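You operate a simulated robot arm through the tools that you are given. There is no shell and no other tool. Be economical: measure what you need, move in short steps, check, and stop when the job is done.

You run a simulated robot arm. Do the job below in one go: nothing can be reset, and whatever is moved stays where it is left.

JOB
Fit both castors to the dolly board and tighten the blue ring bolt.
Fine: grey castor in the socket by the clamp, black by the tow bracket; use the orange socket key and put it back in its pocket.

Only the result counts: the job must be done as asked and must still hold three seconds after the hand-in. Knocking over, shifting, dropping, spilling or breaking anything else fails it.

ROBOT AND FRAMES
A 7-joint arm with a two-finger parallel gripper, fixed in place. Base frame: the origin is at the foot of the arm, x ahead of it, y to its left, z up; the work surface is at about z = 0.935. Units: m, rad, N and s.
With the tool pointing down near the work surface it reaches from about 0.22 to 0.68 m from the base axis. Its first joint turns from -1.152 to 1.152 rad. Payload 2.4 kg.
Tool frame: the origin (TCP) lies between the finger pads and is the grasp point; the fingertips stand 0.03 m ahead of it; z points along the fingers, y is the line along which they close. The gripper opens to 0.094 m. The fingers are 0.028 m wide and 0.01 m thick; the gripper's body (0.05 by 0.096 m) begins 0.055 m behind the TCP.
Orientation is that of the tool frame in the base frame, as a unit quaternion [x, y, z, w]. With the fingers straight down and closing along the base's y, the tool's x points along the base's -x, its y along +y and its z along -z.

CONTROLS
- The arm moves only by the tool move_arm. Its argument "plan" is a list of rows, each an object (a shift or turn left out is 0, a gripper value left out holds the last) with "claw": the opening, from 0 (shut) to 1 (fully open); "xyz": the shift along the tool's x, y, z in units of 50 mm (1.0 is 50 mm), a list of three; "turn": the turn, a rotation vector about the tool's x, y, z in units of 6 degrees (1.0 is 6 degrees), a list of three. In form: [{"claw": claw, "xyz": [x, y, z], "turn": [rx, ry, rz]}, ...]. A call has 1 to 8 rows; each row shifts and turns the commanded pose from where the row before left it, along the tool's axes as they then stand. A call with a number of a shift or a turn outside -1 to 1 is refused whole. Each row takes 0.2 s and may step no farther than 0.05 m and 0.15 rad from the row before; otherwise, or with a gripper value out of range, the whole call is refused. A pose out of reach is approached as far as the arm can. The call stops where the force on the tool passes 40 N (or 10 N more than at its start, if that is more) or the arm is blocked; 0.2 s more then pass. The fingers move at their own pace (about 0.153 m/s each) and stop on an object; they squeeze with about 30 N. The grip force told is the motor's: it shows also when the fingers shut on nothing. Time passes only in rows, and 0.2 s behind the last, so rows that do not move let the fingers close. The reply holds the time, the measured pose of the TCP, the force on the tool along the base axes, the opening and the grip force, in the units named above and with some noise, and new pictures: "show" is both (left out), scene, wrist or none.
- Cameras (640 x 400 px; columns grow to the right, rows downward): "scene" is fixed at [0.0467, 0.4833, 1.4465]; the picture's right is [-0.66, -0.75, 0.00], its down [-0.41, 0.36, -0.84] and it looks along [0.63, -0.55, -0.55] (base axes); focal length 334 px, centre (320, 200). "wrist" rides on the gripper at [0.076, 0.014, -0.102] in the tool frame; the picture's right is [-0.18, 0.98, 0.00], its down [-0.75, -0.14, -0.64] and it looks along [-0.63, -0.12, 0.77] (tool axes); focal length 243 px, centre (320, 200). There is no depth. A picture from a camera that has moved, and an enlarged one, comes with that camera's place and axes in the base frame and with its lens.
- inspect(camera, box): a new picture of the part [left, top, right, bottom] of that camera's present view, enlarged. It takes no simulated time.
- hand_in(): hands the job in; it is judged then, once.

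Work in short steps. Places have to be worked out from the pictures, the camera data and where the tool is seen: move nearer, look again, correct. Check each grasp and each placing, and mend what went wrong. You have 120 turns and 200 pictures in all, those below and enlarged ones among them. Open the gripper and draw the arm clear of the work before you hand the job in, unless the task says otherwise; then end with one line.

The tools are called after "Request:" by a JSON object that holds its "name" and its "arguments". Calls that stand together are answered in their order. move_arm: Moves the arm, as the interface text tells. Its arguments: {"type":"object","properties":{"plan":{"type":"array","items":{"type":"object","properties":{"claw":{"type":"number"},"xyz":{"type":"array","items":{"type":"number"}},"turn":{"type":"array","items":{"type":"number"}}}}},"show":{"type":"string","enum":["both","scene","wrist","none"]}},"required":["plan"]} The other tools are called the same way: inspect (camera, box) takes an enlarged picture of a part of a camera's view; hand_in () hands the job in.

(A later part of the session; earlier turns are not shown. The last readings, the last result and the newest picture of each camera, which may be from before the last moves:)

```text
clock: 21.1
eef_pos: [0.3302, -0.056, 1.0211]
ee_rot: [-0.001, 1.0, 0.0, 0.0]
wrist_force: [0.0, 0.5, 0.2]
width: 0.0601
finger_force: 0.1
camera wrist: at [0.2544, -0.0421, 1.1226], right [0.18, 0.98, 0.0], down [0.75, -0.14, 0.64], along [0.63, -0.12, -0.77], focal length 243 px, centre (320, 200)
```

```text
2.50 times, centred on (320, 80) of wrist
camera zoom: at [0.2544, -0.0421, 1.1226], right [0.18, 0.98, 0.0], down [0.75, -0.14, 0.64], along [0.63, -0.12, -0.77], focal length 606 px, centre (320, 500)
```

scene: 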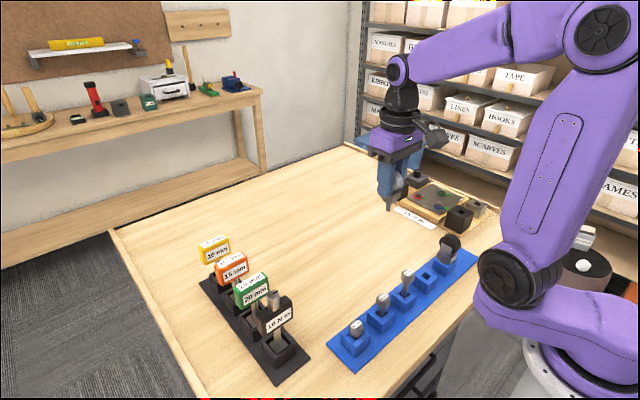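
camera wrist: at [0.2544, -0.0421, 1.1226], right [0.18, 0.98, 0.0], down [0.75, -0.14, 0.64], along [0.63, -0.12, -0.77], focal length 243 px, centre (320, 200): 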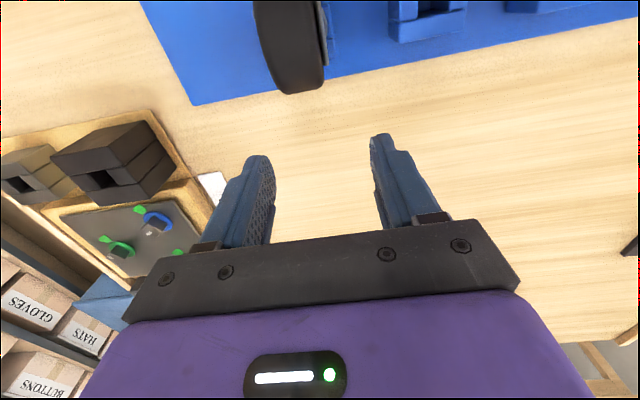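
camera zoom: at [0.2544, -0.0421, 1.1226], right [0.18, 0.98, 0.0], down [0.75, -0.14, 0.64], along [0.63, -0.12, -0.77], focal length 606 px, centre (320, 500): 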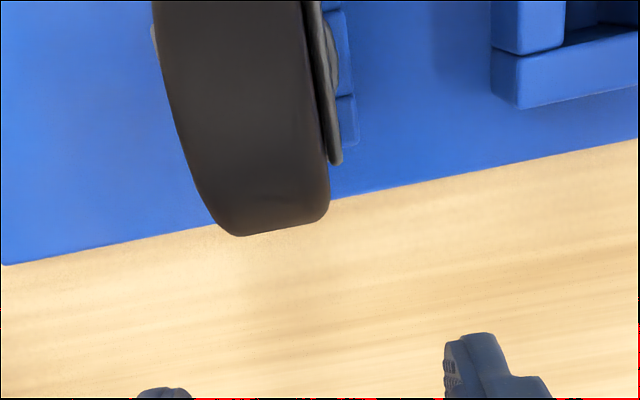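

Wheel front is at y≈-0.058. Lower to z≈1.012 and slide in to x≈0.27.

Request:
{"name": "move_arm", "arguments": {"plan": [{"xyz": [0, -0.04, 0.17]}, {"xyz": [0.4, 0, 0]}, {"xyz": [0.4, 0, 0]}, {"xyz": [0.36, 0, 0]}, {}], "show": "none"}}

Request:
{"name": "inspect", "arguments": {"camera": "wrist", "box": [220, 60, 420, 220]}}

```text
clock: 22.3
eef_pos: [0.2802, -0.0575, 1.0121]
ee_rot: [-0.001, 1.0, 0.0, -0.001]
wrist_force: [0.4, -0.5, 0.2]
width: 0.0602
finger_force: 0.1
out of reach, approached as far as the arm can: row 2
```

```text
2.50 times, centred on (320, 140) of wrist
camera zoom: at [0.2038, -0.0436, 1.1132], right [0.18, 0.98, 0.0], down [0.75, -0.14, 0.64], along [0.63, -0.12, -0.77], focal length 606 px, centre (320, 350)
```

zoom: 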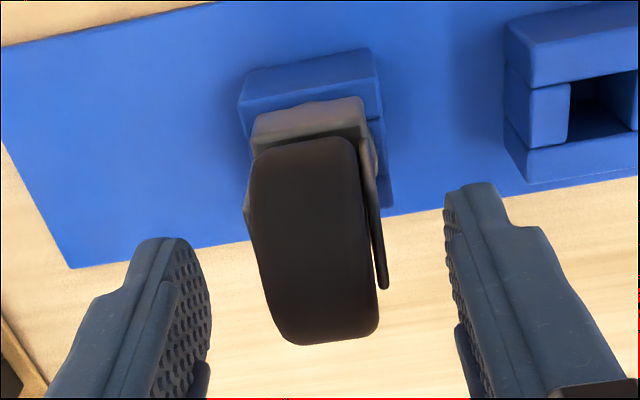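

Within 10 mm of where I want. Try the remaining slide gently.

Request:
{"name": "move_arm", "arguments": {"plan": [{"xyz": [0.09, 0, 0]}, {"xyz": [0.09, 0, 0]}, {}], "show": "none"}}

Request:
{"name": "inspect", "arguments": {"camera": "wrist", "box": [220, 60, 420, 220]}}

```text
clock: 23.1
eef_pos: [0.2702, -0.0592, 1.0121]
ee_rot: [0.0, 1.0, 0.0, 0.0]
wrist_force: [1.2, -0.2, 0.7]
width: 0.0601
finger_force: 0.1
```

```text
2.50 times, centred on (320, 140) of wrist
camera zoom: at [0.1945, -0.0438, 1.1136], right [0.18, 0.98, 0.0], down [0.75, -0.14, 0.64], along [0.63, -0.12, -0.77], focal length 606 px, centre (320, 350)
```

zoom: 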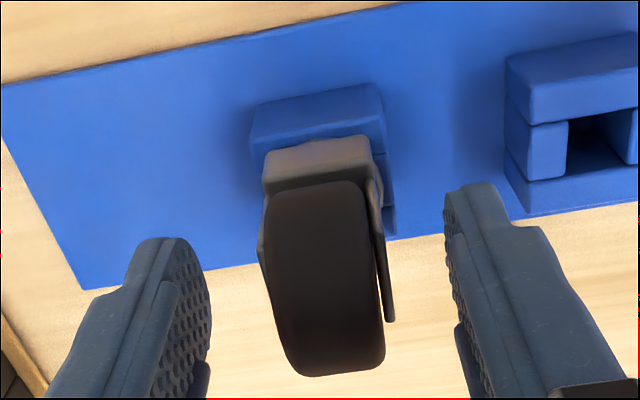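

Centred between the fingers. Lower 5 mm and close.

Request:
{"name": "move_arm", "arguments": {"plan": [{"xyz": [0.02, 0.03, 0.1]}, {"claw": 0.2}, {"claw": 0.2}, {"claw": 0.2}], "show": "none"}}

Request:
{"name": "inspect", "arguments": {"camera": "wrist", "box": [220, 60, 420, 220]}}

```text
clock: 24.1
eef_pos: [0.2713, -0.0559, 1.0066]
ee_rot: [0.0, 1.0, 0.0, 0.0]
wrist_force: [-0.1, 0.4, -0.2]
width: 0.0253
finger_force: 29.5
```

```text
2.50 times, centred on (320, 140) of wrist
camera zoom: at [0.1938, -0.0416, 1.1087], right [0.18, 0.98, 0.0], down [0.75, -0.14, 0.64], along [0.63, -0.12, -0.77], focal length 606 px, centre (320, 350)
```

zoom: 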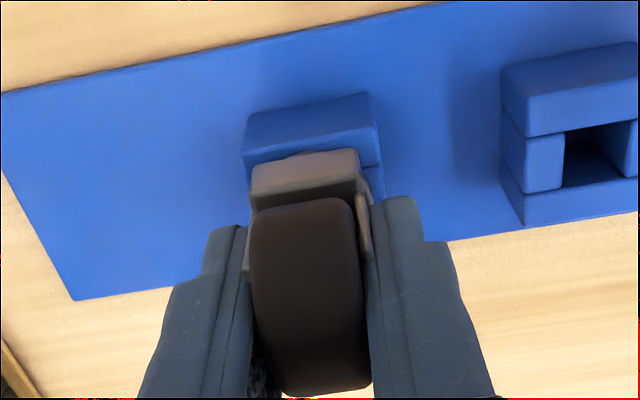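

Gripped (25 mm). Lift straight, then out and up.

Request:
{"name": "move_arm", "arguments": {"plan": [{"xyz": [0, 0, -0.25]}, {"xyz": [0, 0, -0.3]}, {"xyz": [0, 0, -0.35]}, {"xyz": [-0.1, 0, -0.3]}, {"xyz": [-0.5, 0, -0.5]}, {"xyz": [-0.5, 0, -0.5]}, {}], "show": "none"}}

Request:
{"name": "inspect", "arguments": {"camera": "scene", "box": [380, 160, 480, 260]}}

Request:
{"name": "inspect", "arguments": {"camera": "wrist", "box": [220, 60, 420, 220]}}

```text
clock: 25.7
eef_pos: [0.3244, -0.0549, 1.1158]
ee_rot: [0.001, 1.0, 0.0, -0.001]
wrist_force: [-0.2, 0.0, -1.5]
width: 0.0251
finger_force: 29.7
```

```text
4.00 times, centred on (430, 210) of scene
camera zoom: at [0.0467, 0.4833, 1.4465], right [-0.66, -0.75, 0.0], down [-0.41, 0.36, -0.84], along [0.63, -0.55, -0.55], focal length 1336 px, centre (-120, 160)
```

zoom: 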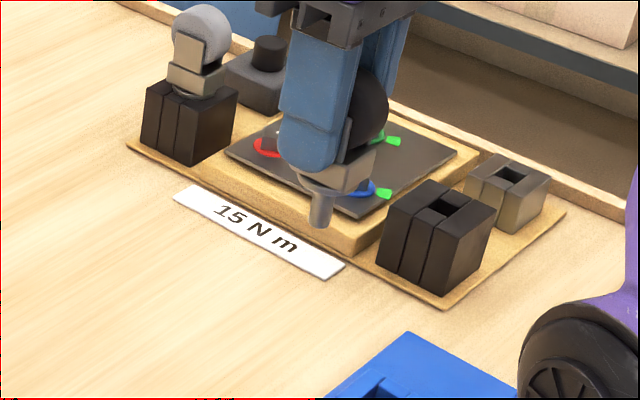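

```text
2.50 times, centred on (320, 140) of wrist
camera zoom: at [0.2493, -0.0404, 1.2182], right [0.19, 0.98, 0.0], down [0.75, -0.14, 0.64], along [0.63, -0.12, -0.77], focal length 606 px, centre (320, 350)
```

zoom: 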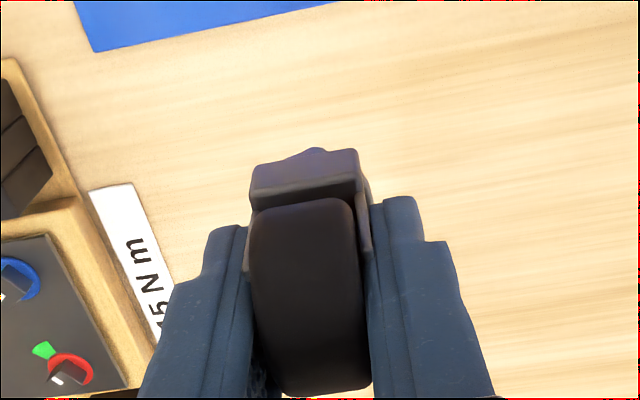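

Black castor held; its stem sits ~4 mm behind TCP. Move above the bracket-side socket.

Request:
{"name": "move_arm", "arguments": {"plan": [{"xyz": [-0.03, -0.8, 0]}, {"xyz": [0, -0.8, 0]}, {"xyz": [0, -0.8, 0]}, {"xyz": [0, -0.8, 0.2]}, {}], "show": "none"}}

Request:
{"name": "inspect", "arguments": {"camera": "scene", "box": [425, 170, 495, 240]}}

Request:
{"name": "inspect", "arguments": {"camera": "wrist", "box": [220, 60, 420, 220]}}

```text
clock: 26.9
eef_pos: [0.3233, -0.214, 1.1048]
ee_rot: [0.0, 1.0, -0.001, -0.001]
wrist_force: [0.5, 0.5, -1.9]
width: 0.0255
finger_force: 30.0
```

```text
5.71 times, centred on (460, 205) of scene
camera zoom: at [0.0467, 0.4833, 1.4465], right [-0.66, -0.75, 0.0], down [-0.41, 0.36, -0.84], along [0.63, -0.55, -0.55], focal length 1908 px, centre (-480, 171)
```

zoom: 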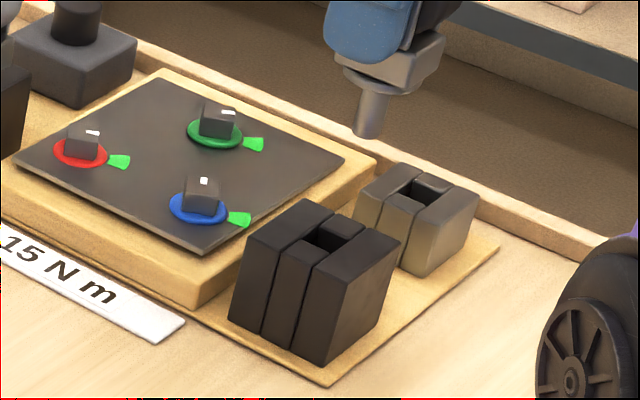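

```text
2.50 times, centred on (320, 140) of wrist
camera zoom: at [0.2488, -0.1999, 1.2075], right [0.18, 0.98, 0.0], down [0.75, -0.14, 0.64], along [0.63, -0.12, -0.77], focal length 606 px, centre (320, 350)
```

zoom: 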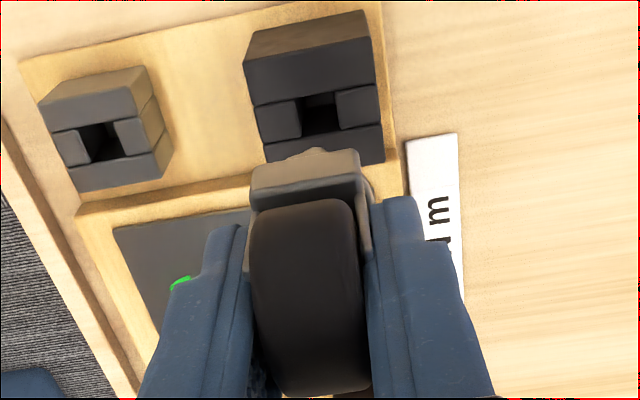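

Hole refined to about (0.3245,-0.2155,0.973); stem is ~4.5 mm behind TCP. Shift +5.5 mm in x and descend to just above.

Request:
{"name": "move_arm", "arguments": {"plan": [{"xyz": [-0.114, 0, 0.4]}, {"xyz": [0, 0, 0.4]}, {}], "show": "none"}}

Request:
{"name": "inspect", "arguments": {"camera": "scene", "box": [435, 170, 495, 230]}}

Request:
{"name": "inspect", "arguments": {"camera": "wrist", "box": [260, 80, 380, 180]}}

```text
clock: 27.7
eef_pos: [0.3309, -0.2149, 1.0655]
ee_rot: [-0.001, 1.0, -0.001, 0.0]
wrist_force: [0.3, 0.7, -0.5]
width: 0.0255
finger_force: 30.2
```

```text
6.67 times, centred on (465, 200) of scene
camera zoom: at [0.0467, 0.4833, 1.4465], right [-0.66, -0.75, 0.0], down [-0.41, 0.36, -0.84], along [0.63, -0.55, -0.55], focal length 2226 px, centre (-647, 200)
```

zoom: 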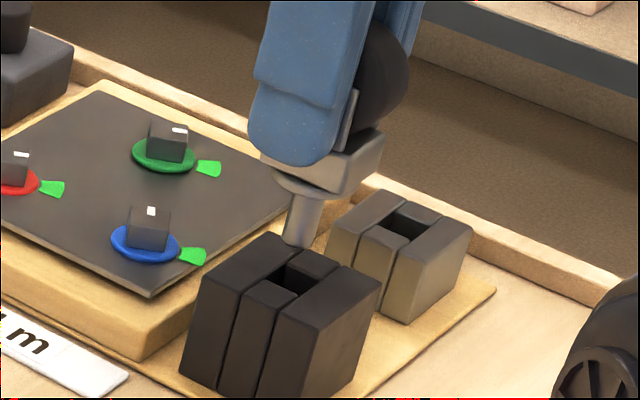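

```text
4.00 times, centred on (320, 130) of wrist
camera zoom: at [0.2557, -0.2008, 1.1675], right [0.18, 0.98, 0.0], down [0.75, -0.14, 0.64], along [0.63, -0.12, -0.77], focal length 970 px, centre (320, 480)
```

zoom: 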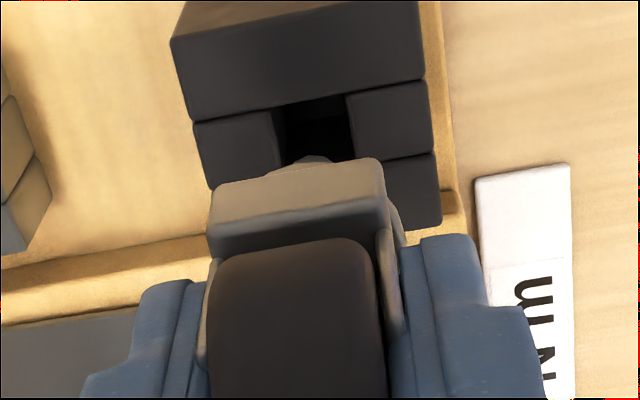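

Request:
{"name": "move_arm", "arguments": {"plan": [{"xyz": [0.05, 0, 0.08]}, {}], "show": "none"}}

Request:
{"name": "inspect", "arguments": {"camera": "scene", "box": [450, 190, 480, 220]}}

```text
clock: 28.3
eef_pos: [0.3288, -0.2148, 1.0611]
ee_rot: [0.0, 1.0, 0.0, 0.001]
wrist_force: [-0.1, -0.1, -1.9]
width: 0.0255
finger_force: 29.8
```

```text
13.33 times, centred on (465, 205) of scene
camera zoom: at [0.0467, 0.4833, 1.4465], right [-0.66, -0.75, 0.0], down [-0.41, 0.36, -0.84], along [0.63, -0.55, -0.55], focal length 4453 px, centre (-1613, 133)
```

zoom: 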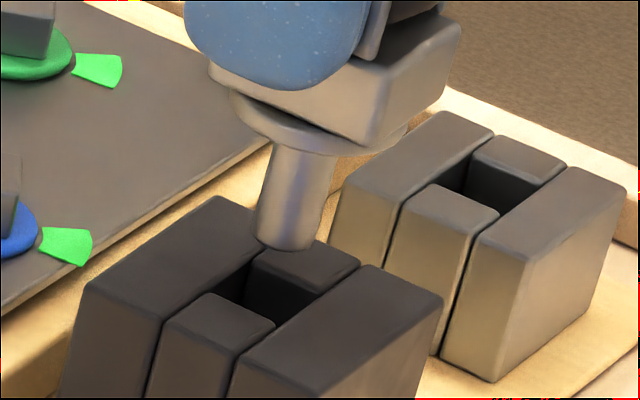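

Tip projects within ~1 mm of the hole centre. Insert.

Request:
{"name": "move_arm", "arguments": {"plan": [{"xyz": [-0.02, 0, 0.15]}, {"xyz": [0, 0, 0.15]}, {"xyz": [0, 0, 0.12]}, {}], "show": "none"}}

Request:
{"name": "inspect", "arguments": {"camera": "scene", "box": [445, 185, 485, 225]}}

```text
clock: 29.3
eef_pos: [0.3298, -0.2142, 1.0412]
ee_rot: [0.0, 1.0, 0.0, 0.0]
wrist_force: [-0.7, -0.2, -1.2]
width: 0.0254
finger_force: 30.5
```

```text
10.00 times, centred on (465, 205) of scene
camera zoom: at [0.0467, 0.4833, 1.4465], right [-0.66, -0.75, 0.0], down [-0.41, 0.36, -0.84], along [0.63, -0.55, -0.55], focal length 3340 px, centre (-1130, 150)
```

zoom: 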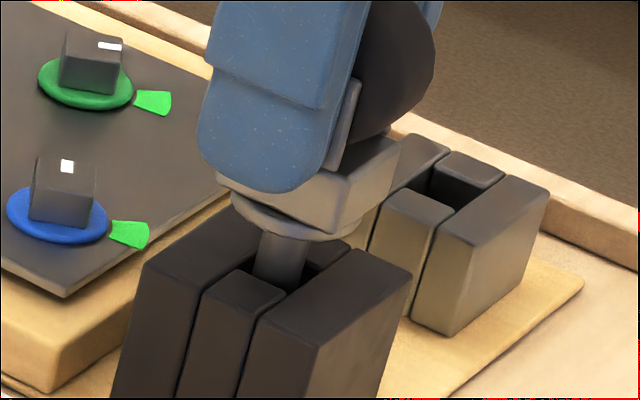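

In the hole; continue down to seat.

Request:
{"name": "move_arm", "arguments": {"plan": [{"xyz": [0, 0, 0.1]}, {"xyz": [0, 0, 0.1]}, {"xyz": [0, 0, 0.06]}, {"xyz": [0, 0, 0.04]}, {"xyz": [0, 0, 0.04]}, {}], "show": "none"}}

Request:
{"name": "inspect", "arguments": {"camera": "scene", "box": [445, 185, 485, 225]}}

```text
clock: 30.7
eef_pos: [0.3298, -0.2161, 1.0229]
ee_rot: [0.0, 1.0, 0.001, 0.0]
wrist_force: [0.0, 0.2, -1.7]
width: 0.0252
finger_force: 30.4
```

```text
10.00 times, centred on (465, 205) of scene
camera zoom: at [0.0467, 0.4833, 1.4465], right [-0.66, -0.75, 0.0], down [-0.41, 0.36, -0.84], along [0.63, -0.55, -0.55], focal length 3340 px, centre (-1130, 150)
```

zoom: 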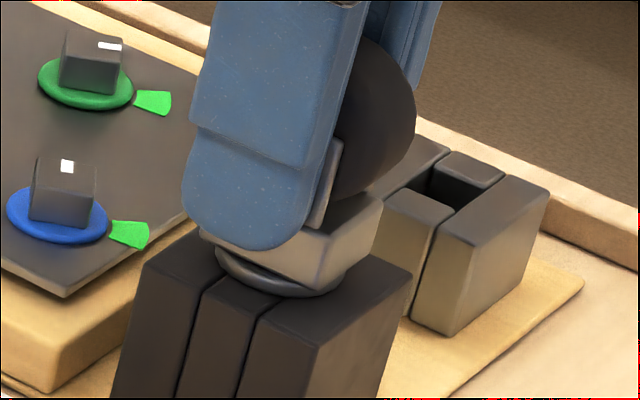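

Request:
{"name": "move_arm", "arguments": {"plan": [{"xyz": [0, 0, 0.04]}, {"xyz": [0, 0, 0.03]}, {}], "show": "none"}}

```text
clock: 31.5
eef_pos: [0.3303, -0.2153, 1.0223]
ee_rot: [0.001, 1.0, -0.002, 0.0]
wrist_force: [-2.9, 4.5, 25.3]
width: 0.0253
finger_force: 30.3
```

Seated with 25 N. Release, rise, and check.

Request:
{"name": "move_arm", "arguments": {"plan": [{"xyz": [0, 0, -0.06]}, {"claw": 0.55}, {}, {"xyz": [0, 0, -0.5]}, {"xyz": [-0.2, 0, -0.8]}, {"xyz": [-0.6, 0, -0.7]}, {}], "show": "none"}}

Request:
{"name": "inspect", "arguments": {"camera": "scene", "box": [380, 150, 500, 240]}}

Request:
{"name": "inspect", "arguments": {"camera": "wrist", "box": [200, 0, 440, 200]}}

```text
clock: 33.1
eef_pos: [0.3729, -0.2123, 1.1276]
ee_rot: [0.001, 1.0, 0.0, 0.0]
wrist_force: [0.0, 0.0, 0.0]
width: 0.0517
finger_force: 0.0
```

```text
4.44 times, centred on (440, 195) of scene
camera zoom: at [0.0467, 0.4833, 1.4465], right [-0.66, -0.75, 0.0], down [-0.41, 0.36, -0.84], along [0.63, -0.55, -0.55], focal length 1484 px, centre (-213, 222)
```

zoom: 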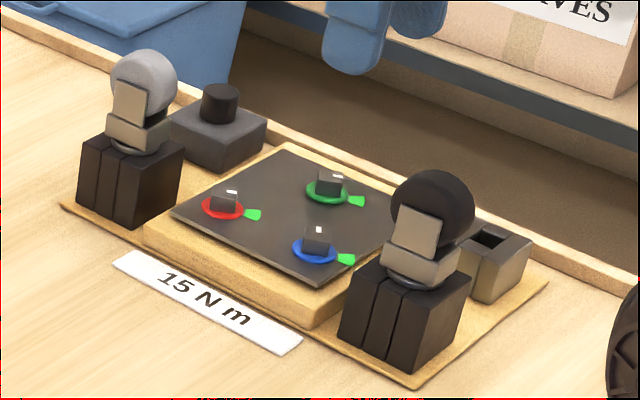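

```text
2.00 times, centred on (320, 100) of wrist
camera zoom: at [0.2964, -0.1991, 1.2295], right [0.18, 0.98, 0.0], down [0.75, -0.14, 0.64], along [0.63, -0.12, -0.77], focal length 485 px, centre (320, 400)
```

zoom: 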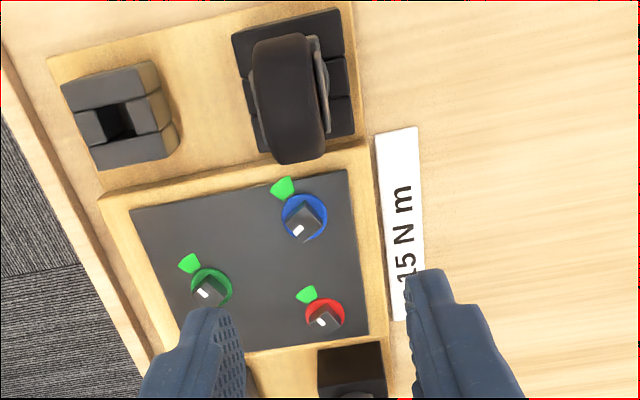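

Both castors seated. Now zoom on the blue bolt to get head orientation and the green target wedge.

Request:
{"name": "inspect", "arguments": {"camera": "wrist", "box": [285, 80, 345, 130]}}

Request:
{"name": "inspect", "arguments": {"camera": "scene", "box": [425, 190, 455, 215]}}

Request:
{"name": "inspect", "arguments": {"camera": "scene", "box": [215, 240, 275, 315]}}

```text
8.00 times, centred on (315, 105) of wrist
camera zoom: at [0.2964, -0.1991, 1.2295], right [0.18, 0.98, 0.0], down [0.75, -0.14, 0.64], along [0.63, -0.12, -0.77], focal length 1941 px, centre (360, 960)
```

zoom: 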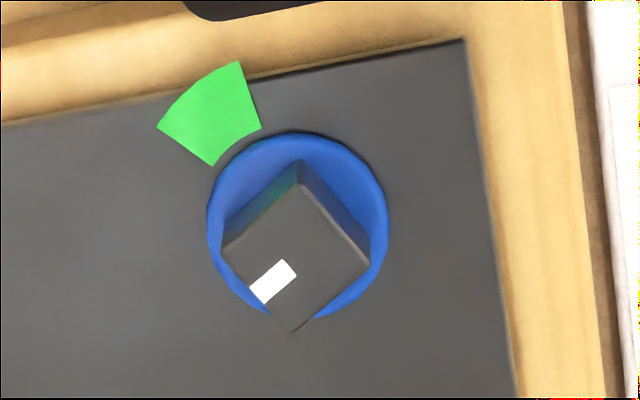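

```text
16.00 times, centred on (440, 202) of scene
camera zoom: at [0.0467, 0.4833, 1.4465], right [-0.66, -0.75, 0.0], down [-0.41, 0.36, -0.84], along [0.63, -0.55, -0.55], focal length 5344 px, centre (-1600, 160)
```

zoom: 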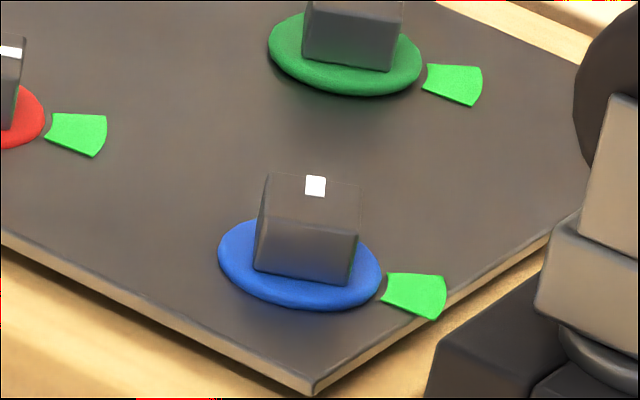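

```text
5.33 times, centred on (245, 278) of scene
camera zoom: at [0.0467, 0.4833, 1.4465], right [-0.66, -0.75, 0.0], down [-0.41, 0.36, -0.84], along [0.63, -0.55, -0.55], focal length 1781 px, centre (720, -213)
```

zoom: 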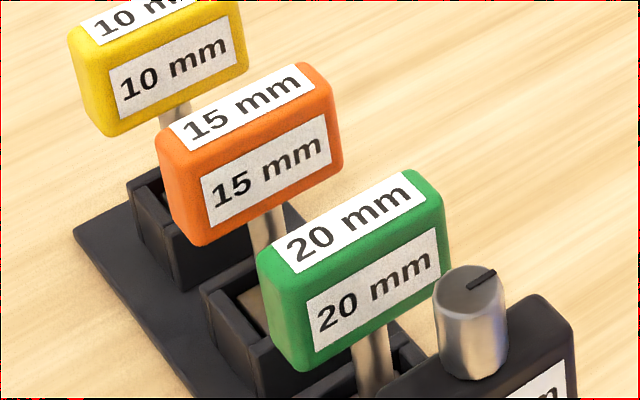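

Blue bolt: centre ≈(0.385,-0.225), head top ≈0.972, head yaw ≈31°, mark at −59°, wedge at −154° ⇒ turn ≈95° clockwise. The orange key's handle lies along y in a rack along x at y≈0.32. Travel toward the rack.

Request:
{"name": "move_arm", "arguments": {"plan": [{"claw": 0.55, "xyz": [-0.1, 0.9, -0.3]}, {"xyz": [-0.1, 0.9, -0.3]}, {"xyz": [-0.1, 0.9, -0.2]}, {"xyz": [-0.1, 0.95, 0]}, {"xyz": [-0.1, 0.95, 0]}, {"xyz": [-0.1, 0.95, 0]}, {"xyz": [-0.1, 0.95, 0]}, {"xyz": [-0.1, 0.95, 0]}], "show": "wrist"}}

```text
clock: 34.9
eef_pos: [0.4093, 0.1571, 1.1651]
ee_rot: [0.001, 1.0, -0.001, 0.0]
wrist_force: [-0.9, 0.3, -0.8]
width: 0.0517
finger_force: 0.1
camera wrist: at [0.3339, 0.172, 1.267], right [0.19, 0.98, 0.0], down [0.75, -0.14, 0.64], along [0.63, -0.12, -0.77], focal length 243 px, centre (320, 200)
```

wrist: 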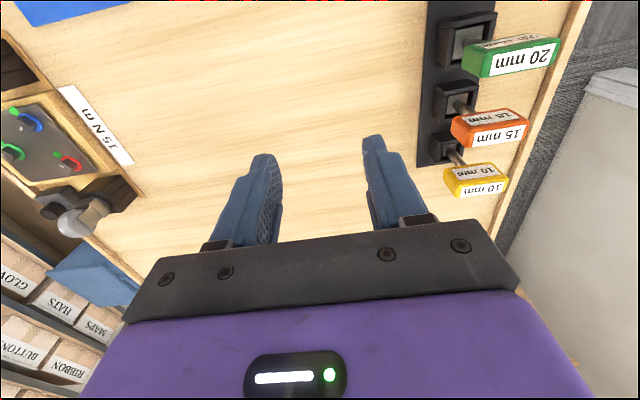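

Orange handle top near (0.459,0.321,~1.045). Rotate the tool 90° so fingers close along x.

Request:
{"name": "move_arm", "arguments": {"plan": [{"turn": [0, 0, -1]}, {"turn": [0, 0, -1]}, {"turn": [0, 0, -1]}, {"turn": [0, 0, -1]}, {"turn": [0, 0, -1]}, {"turn": [0, 0, -1]}, {"turn": [0, 0, -1]}, {"turn": [0, 0, -1]}], "show": "none"}}

Request:
{"name": "move_arm", "arguments": {"plan": [{"turn": [0, 0, -1]}, {"turn": [0, 0, -1]}, {"turn": [0, 0, -1]}, {"turn": [0, 0, -1]}, {"turn": [0, 0, -1]}, {"turn": [0, 0, -1]}, {"turn": [0, 0, -1]}, {}], "show": "wrist"}}

```text
clock: 36.7
eef_pos: [0.4107, 0.157, 1.1645]
ee_rot: [-0.407, 0.913, 0.0, 0.0]
wrist_force: [-0.8, -0.1, 0.7]
width: 0.0518
finger_force: 0.1
```

```text
clock: 38.5
eef_pos: [0.4113, 0.1564, 1.1641]
ee_rot: [0.707, -0.707, -0.001, 0.0]
wrist_force: [0.0, -0.8, 0.0]
width: 0.0516
finger_force: 0.0
camera wrist: at [0.3964, 0.0806, 1.2659], right [-0.98, 0.18, 0.0], down [0.14, 0.75, 0.64], along [0.12, 0.63, -0.77], focal length 243 px, centre (320, 200)
```

wrist: 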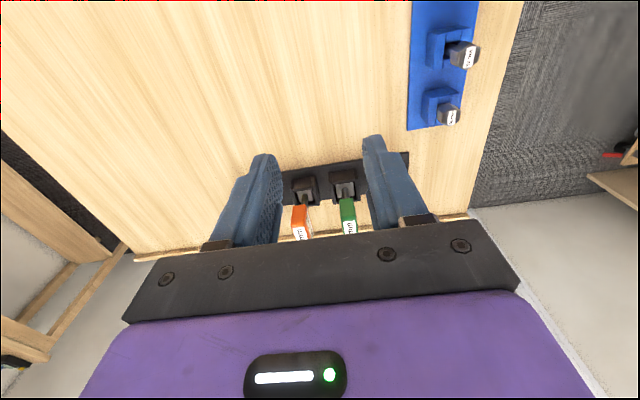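

Now move above the orange key.

Request:
{"name": "move_arm", "arguments": {"plan": [{"xyz": [-0.8, -0.24, 0]}, {"xyz": [-0.8, -0.24, 0]}, {"xyz": [-0.8, -0.24, 0.1]}, {"xyz": [-0.8, -0.24, 0.2]}, {}], "show": "wrist"}}

Request:
{"name": "inspect", "arguments": {"camera": "wrist", "box": [220, 60, 420, 220]}}

Request:
{"name": "inspect", "arguments": {"camera": "scene", "box": [180, 170, 300, 310]}}

```text
clock: 39.7
eef_pos: [0.4585, 0.3176, 1.1468]
ee_rot: [-0.707, 0.707, 0.001, 0.0]
wrist_force: [0.2, -0.8, 0.4]
width: 0.0518
finger_force: 0.0
camera wrist: at [0.4439, 0.241, 1.2498], right [-0.98, 0.19, 0.0], down [0.14, 0.75, 0.64], along [0.12, 0.63, -0.77], focal length 243 px, centre (320, 200)
```

wrist: 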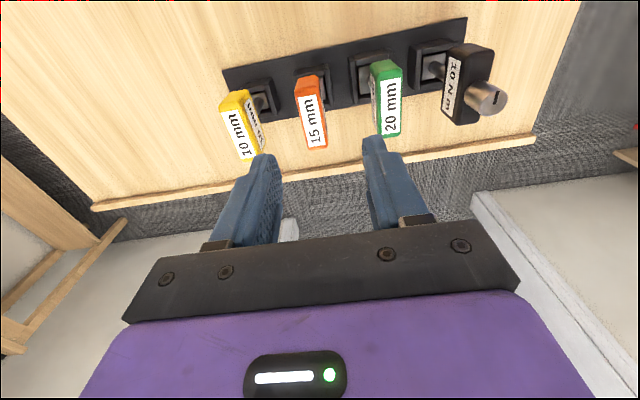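

```text
2.50 times, centred on (320, 140) of wrist
camera zoom: at [0.4439, 0.241, 1.2498], right [-0.98, 0.19, 0.0], down [0.14, 0.75, 0.64], along [0.12, 0.63, -0.77], focal length 606 px, centre (320, 350)
```

zoom: 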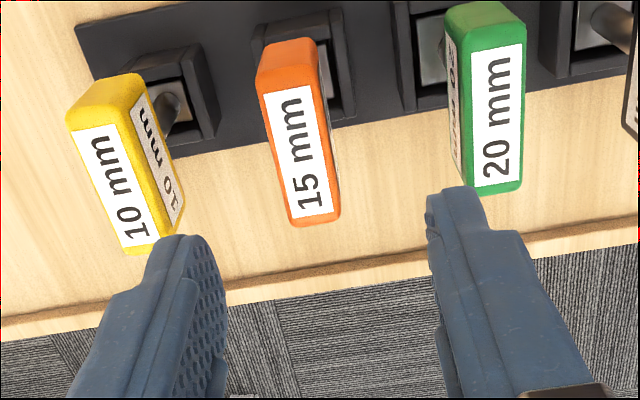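

```text
2.86 times, centred on (240, 240) of scene
camera zoom: at [0.0467, 0.4833, 1.4465], right [-0.66, -0.75, 0.0], down [-0.41, 0.36, -0.84], along [0.63, -0.55, -0.55], focal length 954 px, centre (549, 86)
```

zoom: 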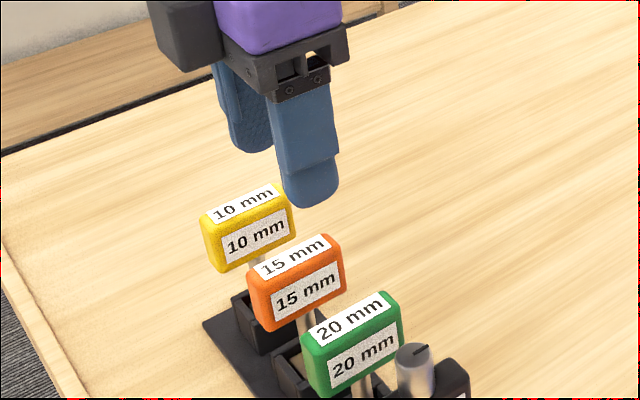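

Orange handle top centre triangulates to (0.467,0.318,1.046), yaw ≈0. Shift 9 mm and descend to straddle it.

Request:
{"name": "move_arm", "arguments": {"plan": [{"xyz": [0, -0.17, 0.4]}, {"xyz": [0, 0, 0.5]}, {"xyz": [0, 0, 0.3]}, {}], "show": "none"}}

Request:
{"name": "inspect", "arguments": {"camera": "wrist", "box": [220, 80, 420, 240]}}

Request:
{"name": "inspect", "arguments": {"camera": "scene", "box": [190, 200, 290, 300]}}

```text
clock: 40.7
eef_pos: [0.4681, 0.3173, 1.0872]
ee_rot: [-0.707, 0.708, 0.0, 0.0]
wrist_force: [-1.6, 0.0, 0.3]
width: 0.0518
finger_force: 0.0
```

```text
2.50 times, centred on (320, 160) of wrist
camera zoom: at [0.4536, 0.2404, 1.1902], right [-0.98, 0.18, 0.0], down [0.14, 0.75, 0.64], along [0.12, 0.63, -0.77], focal length 606 px, centre (320, 300)
```

zoom: 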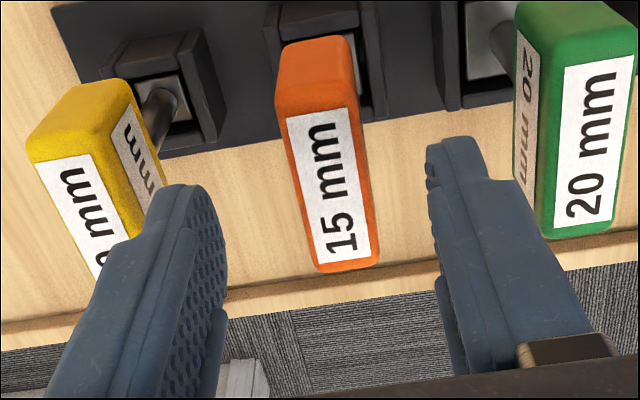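

```text
4.00 times, centred on (240, 250) of scene
camera zoom: at [0.0467, 0.4833, 1.4465], right [-0.66, -0.75, 0.0], down [-0.41, 0.36, -0.84], along [0.63, -0.55, -0.55], focal length 1336 px, centre (640, 0)
```

zoom: 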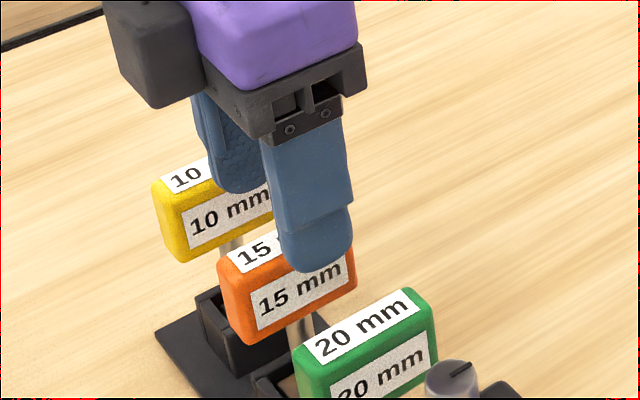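

Centred. Descend to z≈1.03 and close.

Request:
{"name": "move_arm", "arguments": {"plan": [{"xyz": [-0.01, 0.03, 0.4]}, {"xyz": [0, 0, 0.4]}, {"xyz": [0, 0, 0.3]}, {"claw": 0.1}, {"claw": 0.1}, {"claw": 0.1}], "show": "none"}}

Request:
{"name": "inspect", "arguments": {"camera": "wrist", "box": [220, 80, 420, 240]}}

Request:
{"name": "inspect", "arguments": {"camera": "scene", "box": [190, 210, 290, 310]}}

```text
clock: 42.1
eef_pos: [0.4651, 0.3176, 1.0334]
ee_rot: [0.708, -0.706, 0.0, 0.0]
wrist_force: [0.5, -0.5, -0.5]
width: 0.0244
finger_force: 29.9
```

```text
2.50 times, centred on (320, 160) of wrist
camera zoom: at [0.451, 0.2407, 1.1357], right [-0.98, 0.18, 0.0], down [0.14, 0.75, 0.64], along [0.12, 0.63, -0.77], focal length 606 px, centre (320, 300)
```

zoom: 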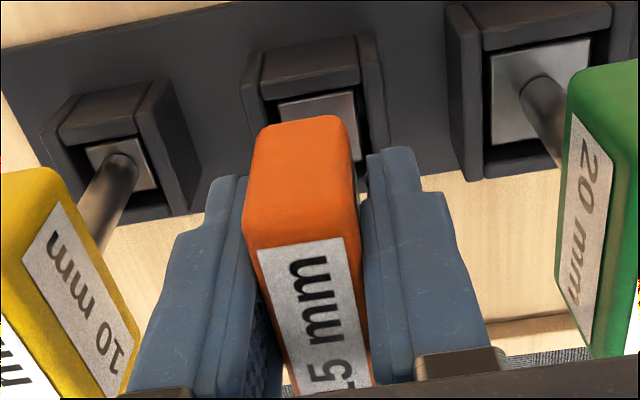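

```text
4.00 times, centred on (240, 260) of scene
camera zoom: at [0.0467, 0.4833, 1.4465], right [-0.66, -0.75, 0.0], down [-0.41, 0.36, -0.84], along [0.63, -0.55, -0.55], focal length 1336 px, centre (640, -40)
```

zoom: 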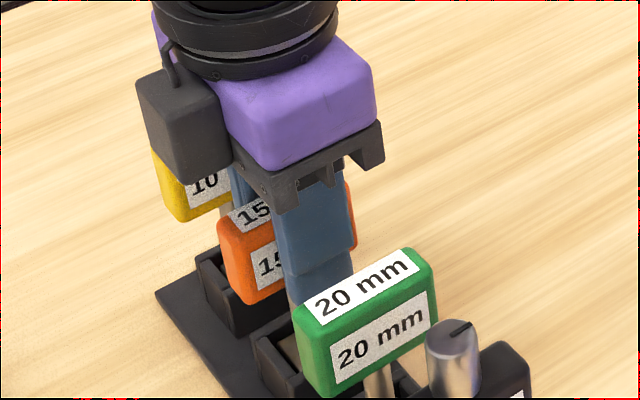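

Key gripped (24 mm). In-rack pose recorded: (0.465,0.3176,1.033). Lift straight up.

Request:
{"name": "move_arm", "arguments": {"plan": [{"xyz": [0, 0, -0.3]}, {"xyz": [0, 0, -0.4]}, {"xyz": [0, 0, -0.6]}, {"xyz": [0, 0, -0.6]}, {"xyz": [0, 0, -0.6]}, {"xyz": [0, 0, -0.3]}, {}], "show": "scene"}}

Request:
{"name": "inspect", "arguments": {"camera": "scene", "box": [180, 150, 320, 290]}}

Request:
{"name": "inspect", "arguments": {"camera": "wrist", "box": [220, 80, 420, 240]}}

```text
clock: 43.7
eef_pos: [0.4647, 0.3166, 1.1756]
ee_rot: [0.707, -0.707, 0.001, 0.002]
wrist_force: [-0.1, -1.1, -2.1]
width: 0.0241
finger_force: 29.4
```

scene: 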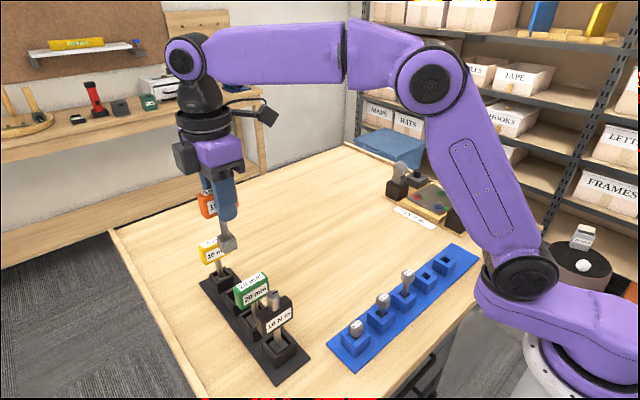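

```text
2.86 times, centred on (250, 220) of scene
camera zoom: at [0.0467, 0.4833, 1.4465], right [-0.66, -0.75, 0.0], down [-0.41, 0.36, -0.84], along [0.63, -0.55, -0.55], focal length 954 px, centre (520, 143)
```

zoom: 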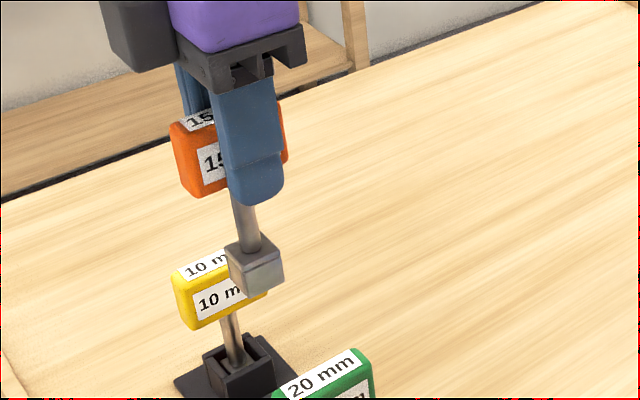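

```text
2.50 times, centred on (320, 160) of wrist
camera zoom: at [0.4509, 0.2409, 1.2772], right [-0.98, 0.18, 0.0], down [0.14, 0.75, 0.64], along [0.12, 0.63, -0.77], focal length 606 px, centre (320, 300)
```

zoom: 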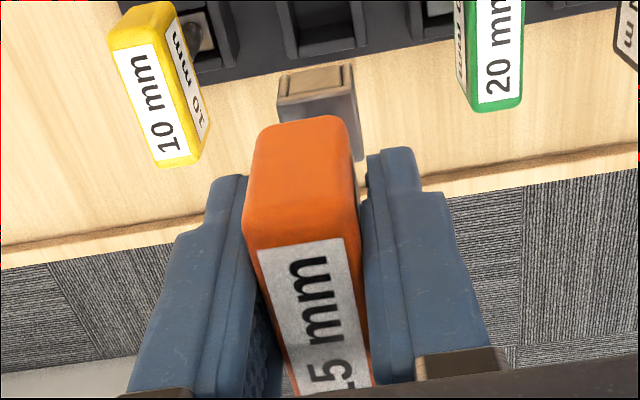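

Request:
{"name": "inspect", "arguments": {"camera": "scene", "box": [240, 200, 290, 260]}}

Request:
{"name": "inspect", "arguments": {"camera": "scene", "box": [195, 210, 245, 255]}}

```text
6.67 times, centred on (265, 230) of scene
camera zoom: at [0.0467, 0.4833, 1.4465], right [-0.66, -0.75, 0.0], down [-0.41, 0.36, -0.84], along [0.63, -0.55, -0.55], focal length 2226 px, centre (687, 0)
```

zoom: 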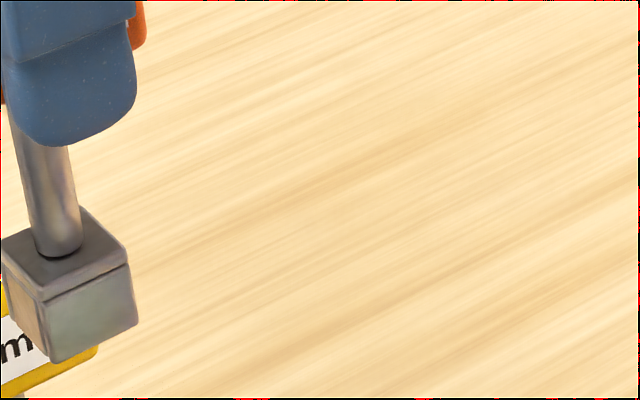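

```text
8.89 times, centred on (220, 232) of scene
camera zoom: at [0.0467, 0.4833, 1.4465], right [-0.66, -0.75, 0.0], down [-0.41, 0.36, -0.84], along [0.63, -0.55, -0.55], focal length 2969 px, centre (1209, -89)
```

zoom: 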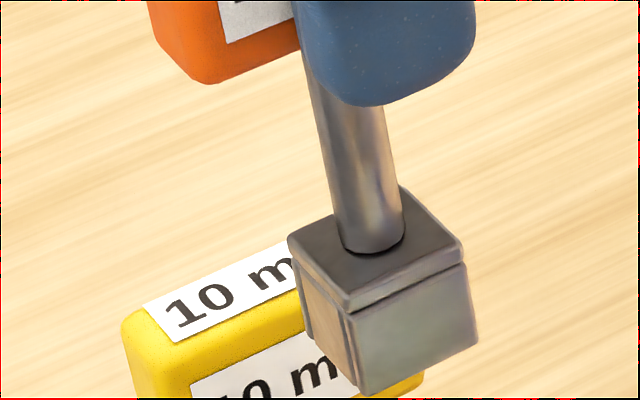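

The socket sits ~3.4 mm toward +y of TCP (bottom ≈ TCP−0.095). Carry the key over toward the board.

Request:
{"name": "move_arm", "arguments": {"plan": [{"xyz": [0.9, 0.138, -0.1]}, {"xyz": [0.9, 0.138, 0]}, {"xyz": [0.9, 0.138, 0]}, {"xyz": [0.9, 0.138, 0]}, {"xyz": [0.9, 0.138, 0]}, {"xyz": [0.9, 0.138, 0]}, {"xyz": [0.9, 0.138, 0]}, {"xyz": [0.9, 0.138, 0]}], "show": "none"}}

Request:
{"name": "move_arm", "arguments": {"plan": [{"xyz": [0.9, 0.138, 0]}, {"xyz": [0.9, 0.138, 0]}, {"turn": [0, 0, 1]}, {"turn": [0, 0, 1]}, {"turn": [0, 0, 1]}, {"turn": [0, 0, 1]}, {"turn": [0, 0, 1]}, {"turn": [0, 0, 1]}], "show": "none"}}

Request:
{"name": "move_arm", "arguments": {"plan": [{"turn": [0, 0, 1]}, {"turn": [0, 0, 1]}, {"turn": [0, 0, 1]}, {"turn": [0, 0, 0.83]}, {}], "show": "scene"}}

```text
clock: 45.5
eef_pos: [0.4076, -0.0432, 1.1808]
ee_rot: [0.707, -0.707, -0.001, 0.0]
wrist_force: [-0.1, -0.5, -1.6]
width: 0.0243
finger_force: 29.9
```

```text
clock: 47.3
eef_pos: [0.3956, -0.1326, 1.1792]
ee_rot: [-0.452, 0.892, -0.001, -0.001]
wrist_force: [-0.4, -0.2, -3.1]
width: 0.0242
finger_force: 30.2
```

```text
clock: 48.5
eef_pos: [0.3965, -0.1333, 1.1784]
ee_rot: [-0.267, 0.964, -0.001, -0.001]
wrist_force: [-0.4, -0.4, -2.6]
width: 0.0239
finger_force: 29.9
```

scene: 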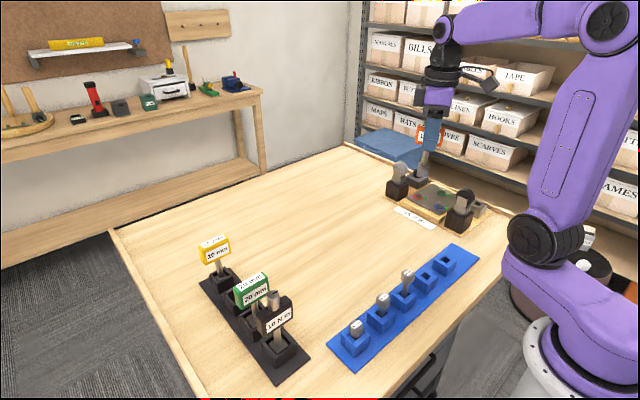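

Tool yaw is 31° as planned. Move above the blue bolt and descend partway for a visual check.

Request:
{"name": "move_arm", "arguments": {"plan": [{"xyz": [0.402, -0.479, 0]}, {"xyz": [0.402, -0.479, 0]}, {"xyz": [0.402, -0.479, 0]}, {"xyz": [0, 0, 0.7]}, {"xyz": [0, 0, 0.7]}, {}], "show": "none"}}

Request:
{"name": "inspect", "arguments": {"camera": "scene", "box": [410, 150, 470, 220]}}

Request:
{"name": "inspect", "arguments": {"camera": "wrist", "box": [260, 60, 380, 160]}}

```text
clock: 49.9
eef_pos: [0.3813, -0.2251, 1.1078]
ee_rot: [-0.268, 0.963, 0.001, 0.0]
wrist_force: [-0.3, -0.1, -2.2]
width: 0.0242
finger_force: 29.6
```

```text
5.71 times, centred on (440, 185) of scene
camera zoom: at [0.0467, 0.4833, 1.4465], right [-0.66, -0.75, 0.0], down [-0.41, 0.36, -0.84], along [0.63, -0.55, -0.55], focal length 1908 px, centre (-366, 286)
```

zoom: 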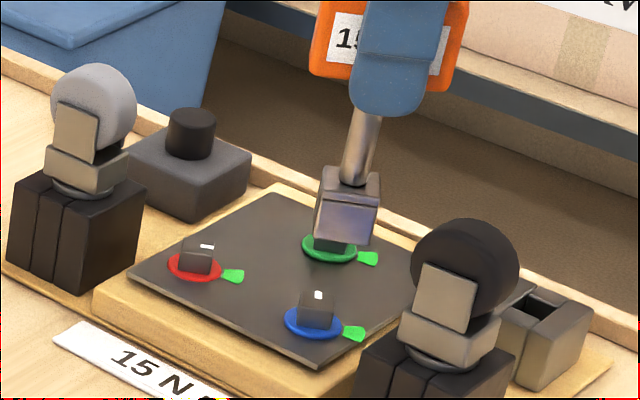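

```text
4.00 times, centred on (320, 110) of wrist
camera zoom: at [0.3095, -0.2523, 1.2095], right [-0.35, 0.94, 0.0], down [0.72, 0.27, 0.64], along [0.6, 0.22, -0.77], focal length 970 px, centre (320, 560)
```

zoom: 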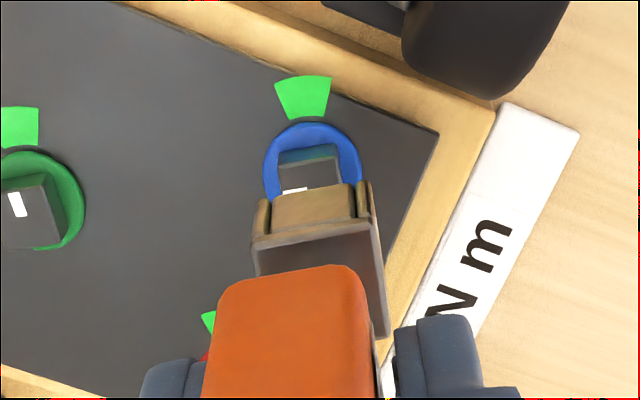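

Close; zoom in to refine socket-to-head alignment.

Request:
{"name": "inspect", "arguments": {"camera": "scene", "box": [430, 165, 460, 215]}}

Request:
{"name": "inspect", "arguments": {"camera": "wrist", "box": [295, 80, 345, 125]}}

```text
8.00 times, centred on (445, 190) of scene
camera zoom: at [0.0467, 0.4833, 1.4465], right [-0.66, -0.75, 0.0], down [-0.41, 0.36, -0.84], along [0.63, -0.55, -0.55], focal length 2672 px, centre (-680, 280)
```

zoom: 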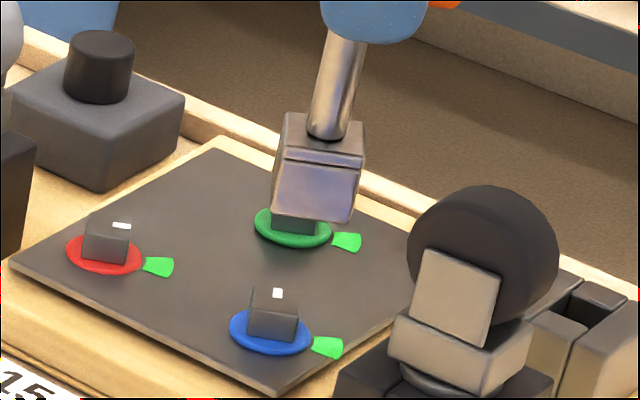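

```text
8.89 times, centred on (320, 102) of wrist
camera zoom: at [0.3095, -0.2523, 1.2095], right [-0.35, 0.94, 0.0], down [0.72, 0.27, 0.64], along [0.6, 0.22, -0.77], focal length 2157 px, centre (320, 1067)
```

zoom: 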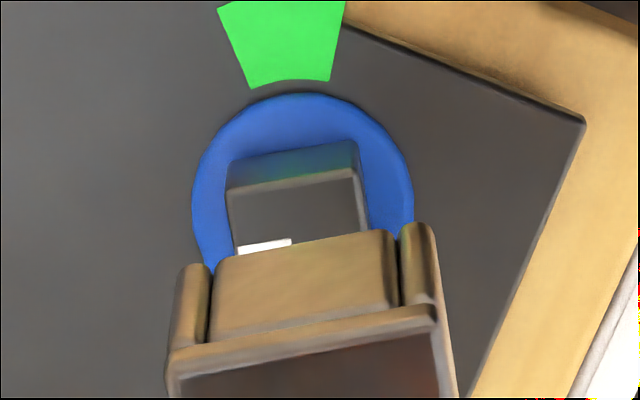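

Wrist view shows the head 2–3 mm to the tool −y and some −x of the socket. Apply a partial correction and descend 22 mm for a closer comparison.

Request:
{"name": "move_arm", "arguments": {"plan": [{"xyz": [-0.06, -0.055, 0.22]}, {"xyz": [0, 0, 0.22]}, {}], "show": "none"}}

Request:
{"name": "inspect", "arguments": {"camera": "scene", "box": [425, 175, 455, 215]}}

Request:
{"name": "inspect", "arguments": {"camera": "wrist", "box": [295, 80, 345, 125]}}

```text
clock: 50.7
eef_pos: [0.3861, -0.226, 1.0859]
ee_rot: [-0.267, 0.964, 0.0, -0.001]
wrist_force: [0.2, -0.3, -2.3]
width: 0.024
finger_force: 30.0
```

```text
10.00 times, centred on (440, 195) of scene
camera zoom: at [0.0467, 0.4833, 1.4465], right [-0.66, -0.75, 0.0], down [-0.41, 0.36, -0.84], along [0.63, -0.55, -0.55], focal length 3340 px, centre (-880, 250)
```

zoom: 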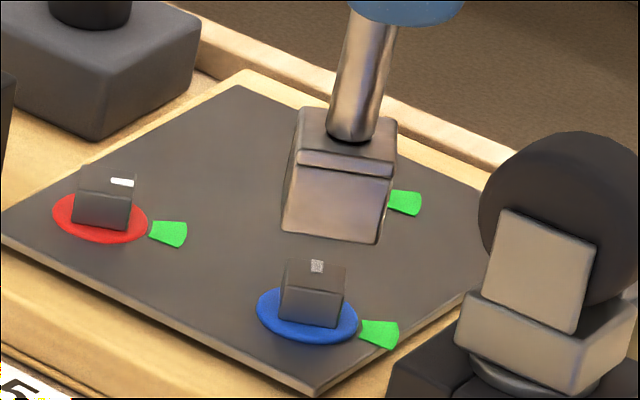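

```text
8.89 times, centred on (320, 102) of wrist
camera zoom: at [0.3133, -0.2535, 1.1882], right [-0.35, 0.94, 0.0], down [0.72, 0.27, 0.64], along [0.6, 0.22, -0.77], focal length 2157 px, centre (320, 1067)
```

zoom: 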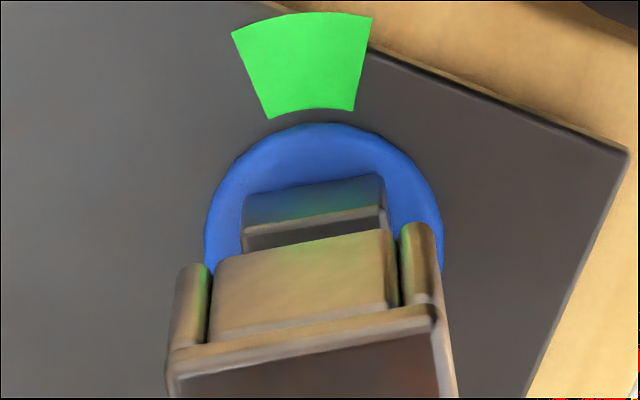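

Now aligned within ~1 mm in both views. Descend 11 mm and re-check just above the head.

Request:
{"name": "move_arm", "arguments": {"plan": [{"xyz": [0, 0, 0.12]}, {"xyz": [0, 0, 0.1]}, {}], "show": "none"}}

Request:
{"name": "inspect", "arguments": {"camera": "scene", "box": [425, 180, 455, 215]}}

Request:
{"name": "inspect", "arguments": {"camera": "wrist", "box": [295, 80, 345, 125]}}

```text
clock: 51.5
eef_pos: [0.3864, -0.2274, 1.0764]
ee_rot: [-0.267, 0.964, 0.001, 0.0]
wrist_force: [0.9, -0.8, -2.7]
width: 0.0237
finger_force: 29.9
```

```text
11.43 times, centred on (440, 198) of scene
camera zoom: at [0.0467, 0.4833, 1.4465], right [-0.66, -0.75, 0.0], down [-0.41, 0.36, -0.84], along [0.63, -0.55, -0.55], focal length 3817 px, centre (-1051, 229)
```

zoom: 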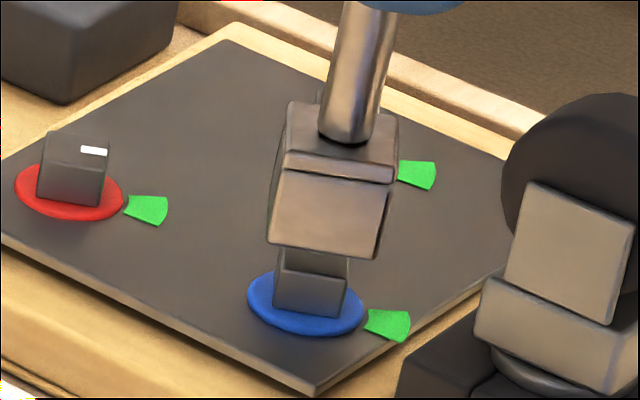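

```text
8.89 times, centred on (320, 102) of wrist
camera zoom: at [0.3134, -0.2536, 1.1782], right [-0.35, 0.94, 0.0], down [0.72, 0.27, 0.64], along [0.6, 0.22, -0.77], focal length 2157 px, centre (320, 1067)
```

zoom: 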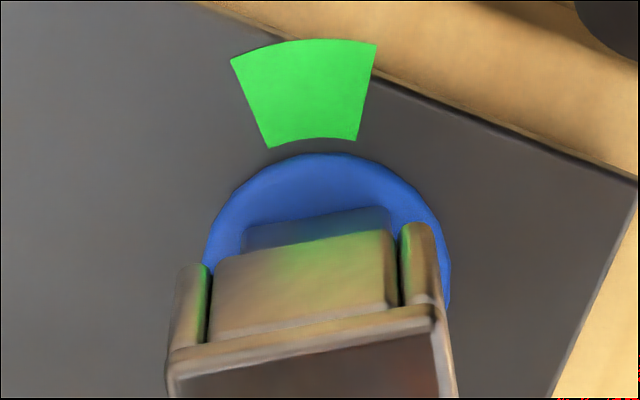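

Well aligned. Lower onto the head slowly.

Request:
{"name": "move_arm", "arguments": {"plan": [{"xyz": [0, 0, 0.08]}, {"xyz": [0, 0, 0.06]}, {"xyz": [0, 0, 0.06]}, {"xyz": [0, 0, 0.04]}, {}], "show": "none"}}

Request:
{"name": "inspect", "arguments": {"camera": "scene", "box": [425, 180, 455, 215]}}

Request:
{"name": "inspect", "arguments": {"camera": "wrist", "box": [295, 80, 345, 125]}}

```text
clock: 52.7
eef_pos: [0.3848, -0.2269, 1.0652]
ee_rot: [-0.267, 0.964, 0.0, 0.001]
wrist_force: [-0.4, -0.4, -1.9]
width: 0.0243
finger_force: 29.8
```

```text
11.43 times, centred on (440, 198) of scene
camera zoom: at [0.0467, 0.4833, 1.4465], right [-0.66, -0.75, 0.0], down [-0.41, 0.36, -0.84], along [0.63, -0.55, -0.55], focal length 3817 px, centre (-1051, 229)
```

zoom: 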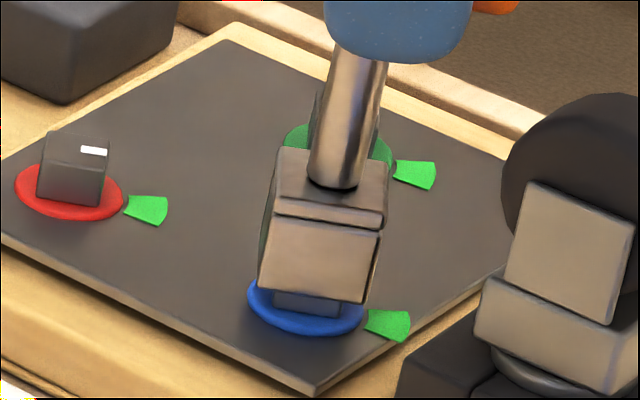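

```text
8.89 times, centred on (320, 102) of wrist
camera zoom: at [0.3133, -0.2536, 1.1663], right [-0.35, 0.94, 0.0], down [0.72, 0.27, 0.64], along [0.6, 0.22, -0.77], focal length 2157 px, centre (320, 1067)
```

zoom: 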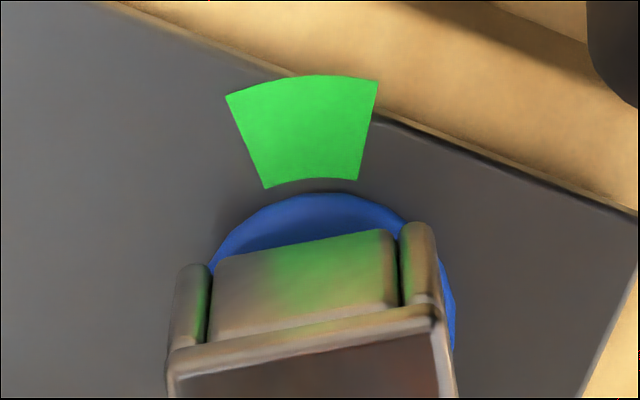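

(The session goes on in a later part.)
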